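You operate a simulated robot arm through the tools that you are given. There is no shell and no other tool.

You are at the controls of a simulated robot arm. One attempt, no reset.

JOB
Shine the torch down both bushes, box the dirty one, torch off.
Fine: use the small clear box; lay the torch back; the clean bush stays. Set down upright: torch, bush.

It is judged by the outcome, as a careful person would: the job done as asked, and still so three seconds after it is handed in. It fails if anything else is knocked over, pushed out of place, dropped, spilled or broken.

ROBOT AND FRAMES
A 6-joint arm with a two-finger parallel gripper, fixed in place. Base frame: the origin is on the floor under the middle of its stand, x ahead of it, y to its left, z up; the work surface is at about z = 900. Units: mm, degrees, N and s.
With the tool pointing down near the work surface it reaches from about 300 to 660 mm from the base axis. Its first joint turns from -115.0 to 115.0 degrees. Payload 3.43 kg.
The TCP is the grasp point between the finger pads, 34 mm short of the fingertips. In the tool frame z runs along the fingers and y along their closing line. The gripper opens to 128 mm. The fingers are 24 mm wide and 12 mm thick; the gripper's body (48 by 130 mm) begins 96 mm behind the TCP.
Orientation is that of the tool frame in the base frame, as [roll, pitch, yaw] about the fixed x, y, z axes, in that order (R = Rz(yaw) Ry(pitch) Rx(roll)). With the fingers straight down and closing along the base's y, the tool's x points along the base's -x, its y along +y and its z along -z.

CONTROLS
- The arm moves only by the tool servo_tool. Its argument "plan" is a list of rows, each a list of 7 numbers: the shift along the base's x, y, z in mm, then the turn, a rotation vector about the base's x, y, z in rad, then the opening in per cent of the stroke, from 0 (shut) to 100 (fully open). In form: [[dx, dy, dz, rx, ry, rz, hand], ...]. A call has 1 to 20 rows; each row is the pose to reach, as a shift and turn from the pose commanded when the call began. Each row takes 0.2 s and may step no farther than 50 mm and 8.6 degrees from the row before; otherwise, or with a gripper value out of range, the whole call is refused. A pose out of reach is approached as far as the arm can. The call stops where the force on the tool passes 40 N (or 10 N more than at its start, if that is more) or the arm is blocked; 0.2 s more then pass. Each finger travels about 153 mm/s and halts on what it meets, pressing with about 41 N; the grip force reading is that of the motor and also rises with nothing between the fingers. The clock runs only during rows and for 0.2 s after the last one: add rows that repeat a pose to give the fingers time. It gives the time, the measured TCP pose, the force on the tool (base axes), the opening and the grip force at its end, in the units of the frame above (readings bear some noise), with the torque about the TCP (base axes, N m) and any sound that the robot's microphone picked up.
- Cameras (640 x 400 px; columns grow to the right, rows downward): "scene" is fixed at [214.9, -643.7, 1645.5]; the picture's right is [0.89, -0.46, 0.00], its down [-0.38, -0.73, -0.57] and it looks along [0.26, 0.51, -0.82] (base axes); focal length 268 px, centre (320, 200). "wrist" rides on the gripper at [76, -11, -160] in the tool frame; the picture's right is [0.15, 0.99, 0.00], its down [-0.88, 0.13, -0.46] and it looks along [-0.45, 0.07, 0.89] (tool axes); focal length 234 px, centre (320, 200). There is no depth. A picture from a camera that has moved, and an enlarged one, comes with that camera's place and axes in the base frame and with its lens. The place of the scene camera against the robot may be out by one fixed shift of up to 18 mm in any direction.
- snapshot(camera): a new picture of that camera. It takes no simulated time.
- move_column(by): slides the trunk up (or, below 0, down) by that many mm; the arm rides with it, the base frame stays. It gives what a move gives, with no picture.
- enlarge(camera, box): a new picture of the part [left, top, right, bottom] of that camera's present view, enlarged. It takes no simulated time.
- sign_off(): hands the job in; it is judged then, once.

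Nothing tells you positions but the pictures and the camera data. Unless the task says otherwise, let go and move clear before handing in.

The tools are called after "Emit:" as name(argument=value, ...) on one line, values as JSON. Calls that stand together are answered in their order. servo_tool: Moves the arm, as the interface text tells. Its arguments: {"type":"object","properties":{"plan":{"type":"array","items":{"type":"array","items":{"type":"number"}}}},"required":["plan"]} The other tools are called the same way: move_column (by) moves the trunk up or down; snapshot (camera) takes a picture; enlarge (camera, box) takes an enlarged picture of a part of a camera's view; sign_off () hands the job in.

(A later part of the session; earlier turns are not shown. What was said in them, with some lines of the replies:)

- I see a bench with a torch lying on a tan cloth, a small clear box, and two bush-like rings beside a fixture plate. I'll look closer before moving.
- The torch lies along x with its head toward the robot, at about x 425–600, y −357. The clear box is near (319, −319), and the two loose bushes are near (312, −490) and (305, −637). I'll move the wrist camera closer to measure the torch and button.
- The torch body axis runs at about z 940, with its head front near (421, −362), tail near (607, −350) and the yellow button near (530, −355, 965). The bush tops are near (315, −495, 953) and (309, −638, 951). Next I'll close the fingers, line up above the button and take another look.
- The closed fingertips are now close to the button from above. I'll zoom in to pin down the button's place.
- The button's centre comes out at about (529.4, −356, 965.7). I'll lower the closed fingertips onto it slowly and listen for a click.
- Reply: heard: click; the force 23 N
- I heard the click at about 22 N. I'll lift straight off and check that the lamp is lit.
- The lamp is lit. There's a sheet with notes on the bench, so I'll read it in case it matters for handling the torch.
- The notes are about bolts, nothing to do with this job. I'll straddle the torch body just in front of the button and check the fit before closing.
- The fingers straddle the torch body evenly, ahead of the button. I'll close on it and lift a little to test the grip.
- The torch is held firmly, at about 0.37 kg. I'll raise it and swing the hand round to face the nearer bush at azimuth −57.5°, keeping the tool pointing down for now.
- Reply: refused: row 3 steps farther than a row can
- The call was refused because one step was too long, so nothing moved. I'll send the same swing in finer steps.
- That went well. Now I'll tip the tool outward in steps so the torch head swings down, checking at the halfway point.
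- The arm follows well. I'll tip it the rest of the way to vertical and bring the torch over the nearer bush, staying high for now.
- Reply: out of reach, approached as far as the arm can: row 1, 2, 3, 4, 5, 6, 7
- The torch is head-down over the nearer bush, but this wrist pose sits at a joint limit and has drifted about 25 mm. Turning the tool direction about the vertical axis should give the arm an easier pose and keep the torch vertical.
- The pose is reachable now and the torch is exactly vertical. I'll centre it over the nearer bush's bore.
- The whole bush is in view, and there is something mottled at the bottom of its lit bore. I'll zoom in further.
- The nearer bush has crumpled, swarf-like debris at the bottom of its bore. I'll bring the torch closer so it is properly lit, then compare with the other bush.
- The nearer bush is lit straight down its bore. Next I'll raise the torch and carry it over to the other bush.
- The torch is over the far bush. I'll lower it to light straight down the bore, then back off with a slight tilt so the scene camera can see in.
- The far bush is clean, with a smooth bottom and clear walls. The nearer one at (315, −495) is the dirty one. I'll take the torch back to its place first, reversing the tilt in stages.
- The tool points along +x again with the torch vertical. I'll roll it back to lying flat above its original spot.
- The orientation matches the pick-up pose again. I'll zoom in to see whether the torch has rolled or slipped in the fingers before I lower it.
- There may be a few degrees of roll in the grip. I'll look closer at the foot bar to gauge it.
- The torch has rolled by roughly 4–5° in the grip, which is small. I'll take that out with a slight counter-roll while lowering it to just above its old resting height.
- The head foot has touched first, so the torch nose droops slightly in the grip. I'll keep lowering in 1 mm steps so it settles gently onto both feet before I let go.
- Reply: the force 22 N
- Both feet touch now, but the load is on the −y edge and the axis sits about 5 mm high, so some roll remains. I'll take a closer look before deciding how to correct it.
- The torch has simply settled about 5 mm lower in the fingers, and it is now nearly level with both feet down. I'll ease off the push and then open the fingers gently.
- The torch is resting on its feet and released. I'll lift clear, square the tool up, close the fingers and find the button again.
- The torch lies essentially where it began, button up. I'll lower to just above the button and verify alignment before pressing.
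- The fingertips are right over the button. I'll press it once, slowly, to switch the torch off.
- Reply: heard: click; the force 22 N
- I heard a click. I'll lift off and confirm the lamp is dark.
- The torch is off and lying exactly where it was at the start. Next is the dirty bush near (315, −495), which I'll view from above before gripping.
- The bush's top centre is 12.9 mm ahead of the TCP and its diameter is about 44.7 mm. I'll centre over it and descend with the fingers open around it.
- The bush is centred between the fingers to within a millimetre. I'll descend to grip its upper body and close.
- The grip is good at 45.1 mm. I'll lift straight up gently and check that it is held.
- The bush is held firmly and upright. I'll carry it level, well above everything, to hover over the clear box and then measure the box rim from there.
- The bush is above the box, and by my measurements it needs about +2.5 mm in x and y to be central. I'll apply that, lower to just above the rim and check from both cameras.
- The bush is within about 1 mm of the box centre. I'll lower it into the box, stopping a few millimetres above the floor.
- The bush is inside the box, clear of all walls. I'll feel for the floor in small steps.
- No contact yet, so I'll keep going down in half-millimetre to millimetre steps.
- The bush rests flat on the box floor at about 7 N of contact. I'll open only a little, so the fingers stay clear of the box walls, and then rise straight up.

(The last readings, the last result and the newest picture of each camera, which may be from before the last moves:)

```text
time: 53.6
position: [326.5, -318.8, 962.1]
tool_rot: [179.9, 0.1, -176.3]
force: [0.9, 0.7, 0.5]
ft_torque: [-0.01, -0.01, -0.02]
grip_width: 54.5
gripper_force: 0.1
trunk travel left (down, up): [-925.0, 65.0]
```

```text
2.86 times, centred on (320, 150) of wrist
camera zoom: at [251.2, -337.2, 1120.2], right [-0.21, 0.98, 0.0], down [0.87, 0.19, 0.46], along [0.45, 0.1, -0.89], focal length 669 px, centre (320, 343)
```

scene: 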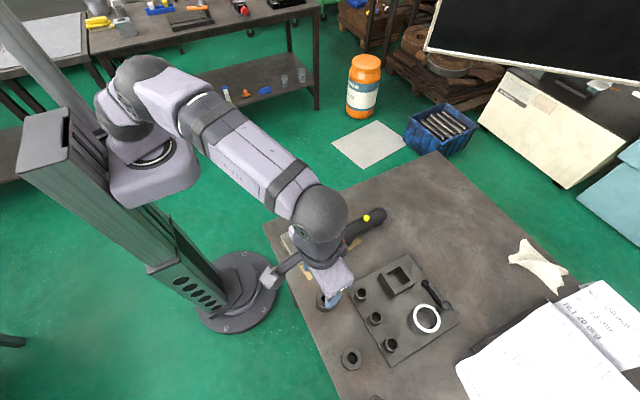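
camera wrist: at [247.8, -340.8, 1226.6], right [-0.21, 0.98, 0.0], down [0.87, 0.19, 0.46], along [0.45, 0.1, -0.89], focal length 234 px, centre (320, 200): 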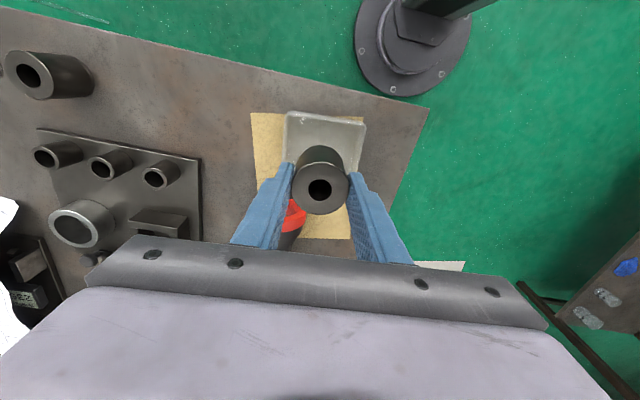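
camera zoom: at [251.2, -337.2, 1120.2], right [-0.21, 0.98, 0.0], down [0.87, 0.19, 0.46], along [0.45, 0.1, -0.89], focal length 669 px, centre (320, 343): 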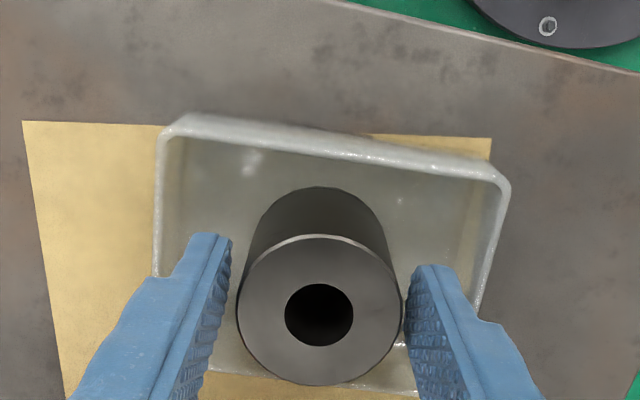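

Both fingers are clear of the bush and the box. I'll rise straight up and back away for a final look at everything.

Emit:
servo_tool(plan=[[0, 0, 8, 0, 0, 0, 42.5], [0, 0, 25, 0, 0, 0, 42.5], [0, 0, 55, 0, 0, 0, 42.5], [0, 0, 100, 0, 0, 0, 42.5], [0, 0, 145, 0, 0, 0, 60], [0, 0, 190, 0, 0, 0, 80], [0, 20, 230, 0, 0, 0, 100], [0, 50, 260, 0, 0, 0, 100], [0, 90, 280, 0, 0, 0, 100], [0, 130, 290, 0, 0, 0, 100], [0, 130, 290, 0, 0, 0, 100]])

Emit:
snapshot(camera="scene")

Emit:
enlarge(camera="scene", box=[265, 190, 405, 290])

Emit:
enlarge(camera="scene", box=[300, 250, 470, 380])

Emit:
snapshot(camera="wrist")

```text
time: 56.0
position: [323.2, -191.3, 1249.1]
tool_rot: [180.0, -0.1, -176.3]
force: [0.0, 0.0, 0.1]
ft_torque: [0.0, -0.03, -0.04]
grip_width: 128.1
gripper_force: 0.0
trunk travel left (down, up): [-925.0, 65.0]
```

```text
taken
```

scene: 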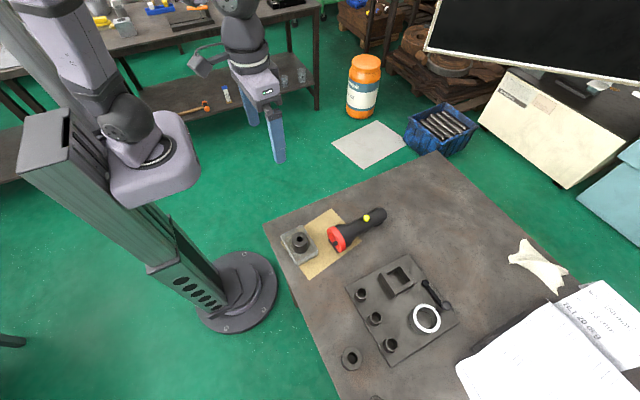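

```text
4.00 times, centred on (335, 240) of scene
camera zoom: at [214.9, -643.7, 1645.5], right [0.89, -0.46, 0.0], down [-0.38, -0.73, -0.57], along [0.26, 0.51, -0.82], focal length 1070 px, centre (260, 40)
```

zoom: 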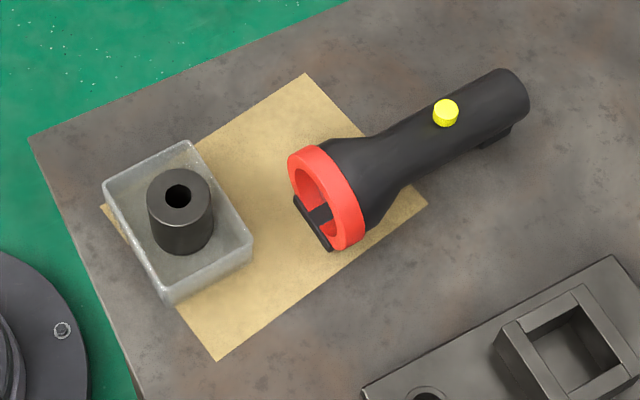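

```text
3.08 times, centred on (385, 315) of scene
camera zoom: at [214.9, -643.7, 1645.5], right [0.89, -0.46, 0.0], down [-0.38, -0.73, -0.57], along [0.26, 0.51, -0.82], focal length 823 px, centre (120, -154)
```

zoom: 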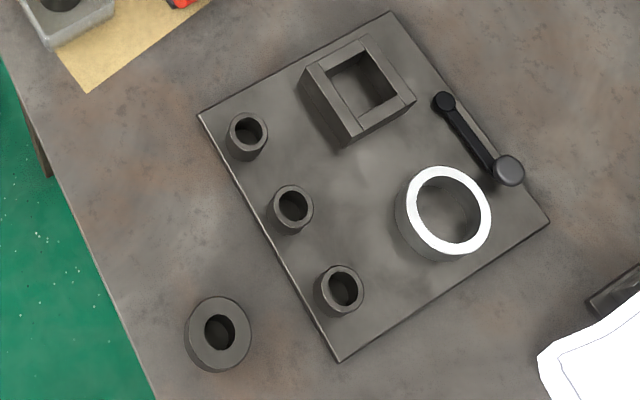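

```text
taken
camera wrist: at [248.4, -208.0, 1407.6], right [-0.21, 0.98, 0.0], down [0.87, 0.19, 0.46], along [0.45, 0.1, -0.89], focal length 234 px, centre (320, 200)
```

wrist: 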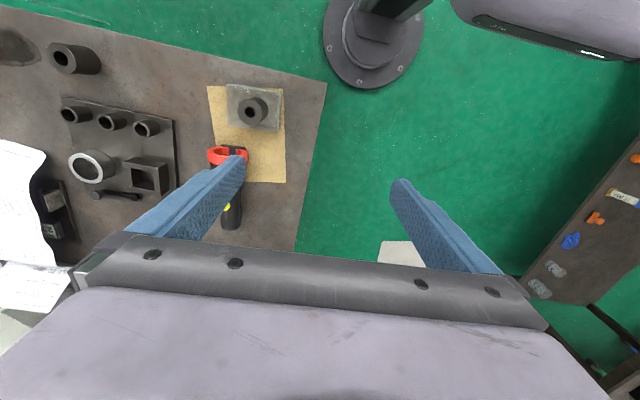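

Everything is in place. The dirty bush stands upright in the clear box, and the torch is off and lying button-up in its original spot. The clean bush hasn't moved, and the arm is clear, so I'm handing in.

Emit:
sign_off()

```text
The job is handed in.
```

The job is done and handed in. I shone the torch down both bushes, and the dirty one is now standing upright in the small clear box.

- **Dirty bush:** the one nearer the box had swarf-like debris at the bottom of its bore, so that is the one I boxed.
- **Clean bush:** the far one has a smooth bottom and clear walls. I didn't move it.
- **Torch:** it is off and lying button-up, within about 3 mm of where it started. It rolled a few degrees and slipped about 5 mm in the grip while I carried it, but it settled back onto its feet.

In the final pictures nothing else had moved and the arm was clear of the bench. The handover returned no verdict.
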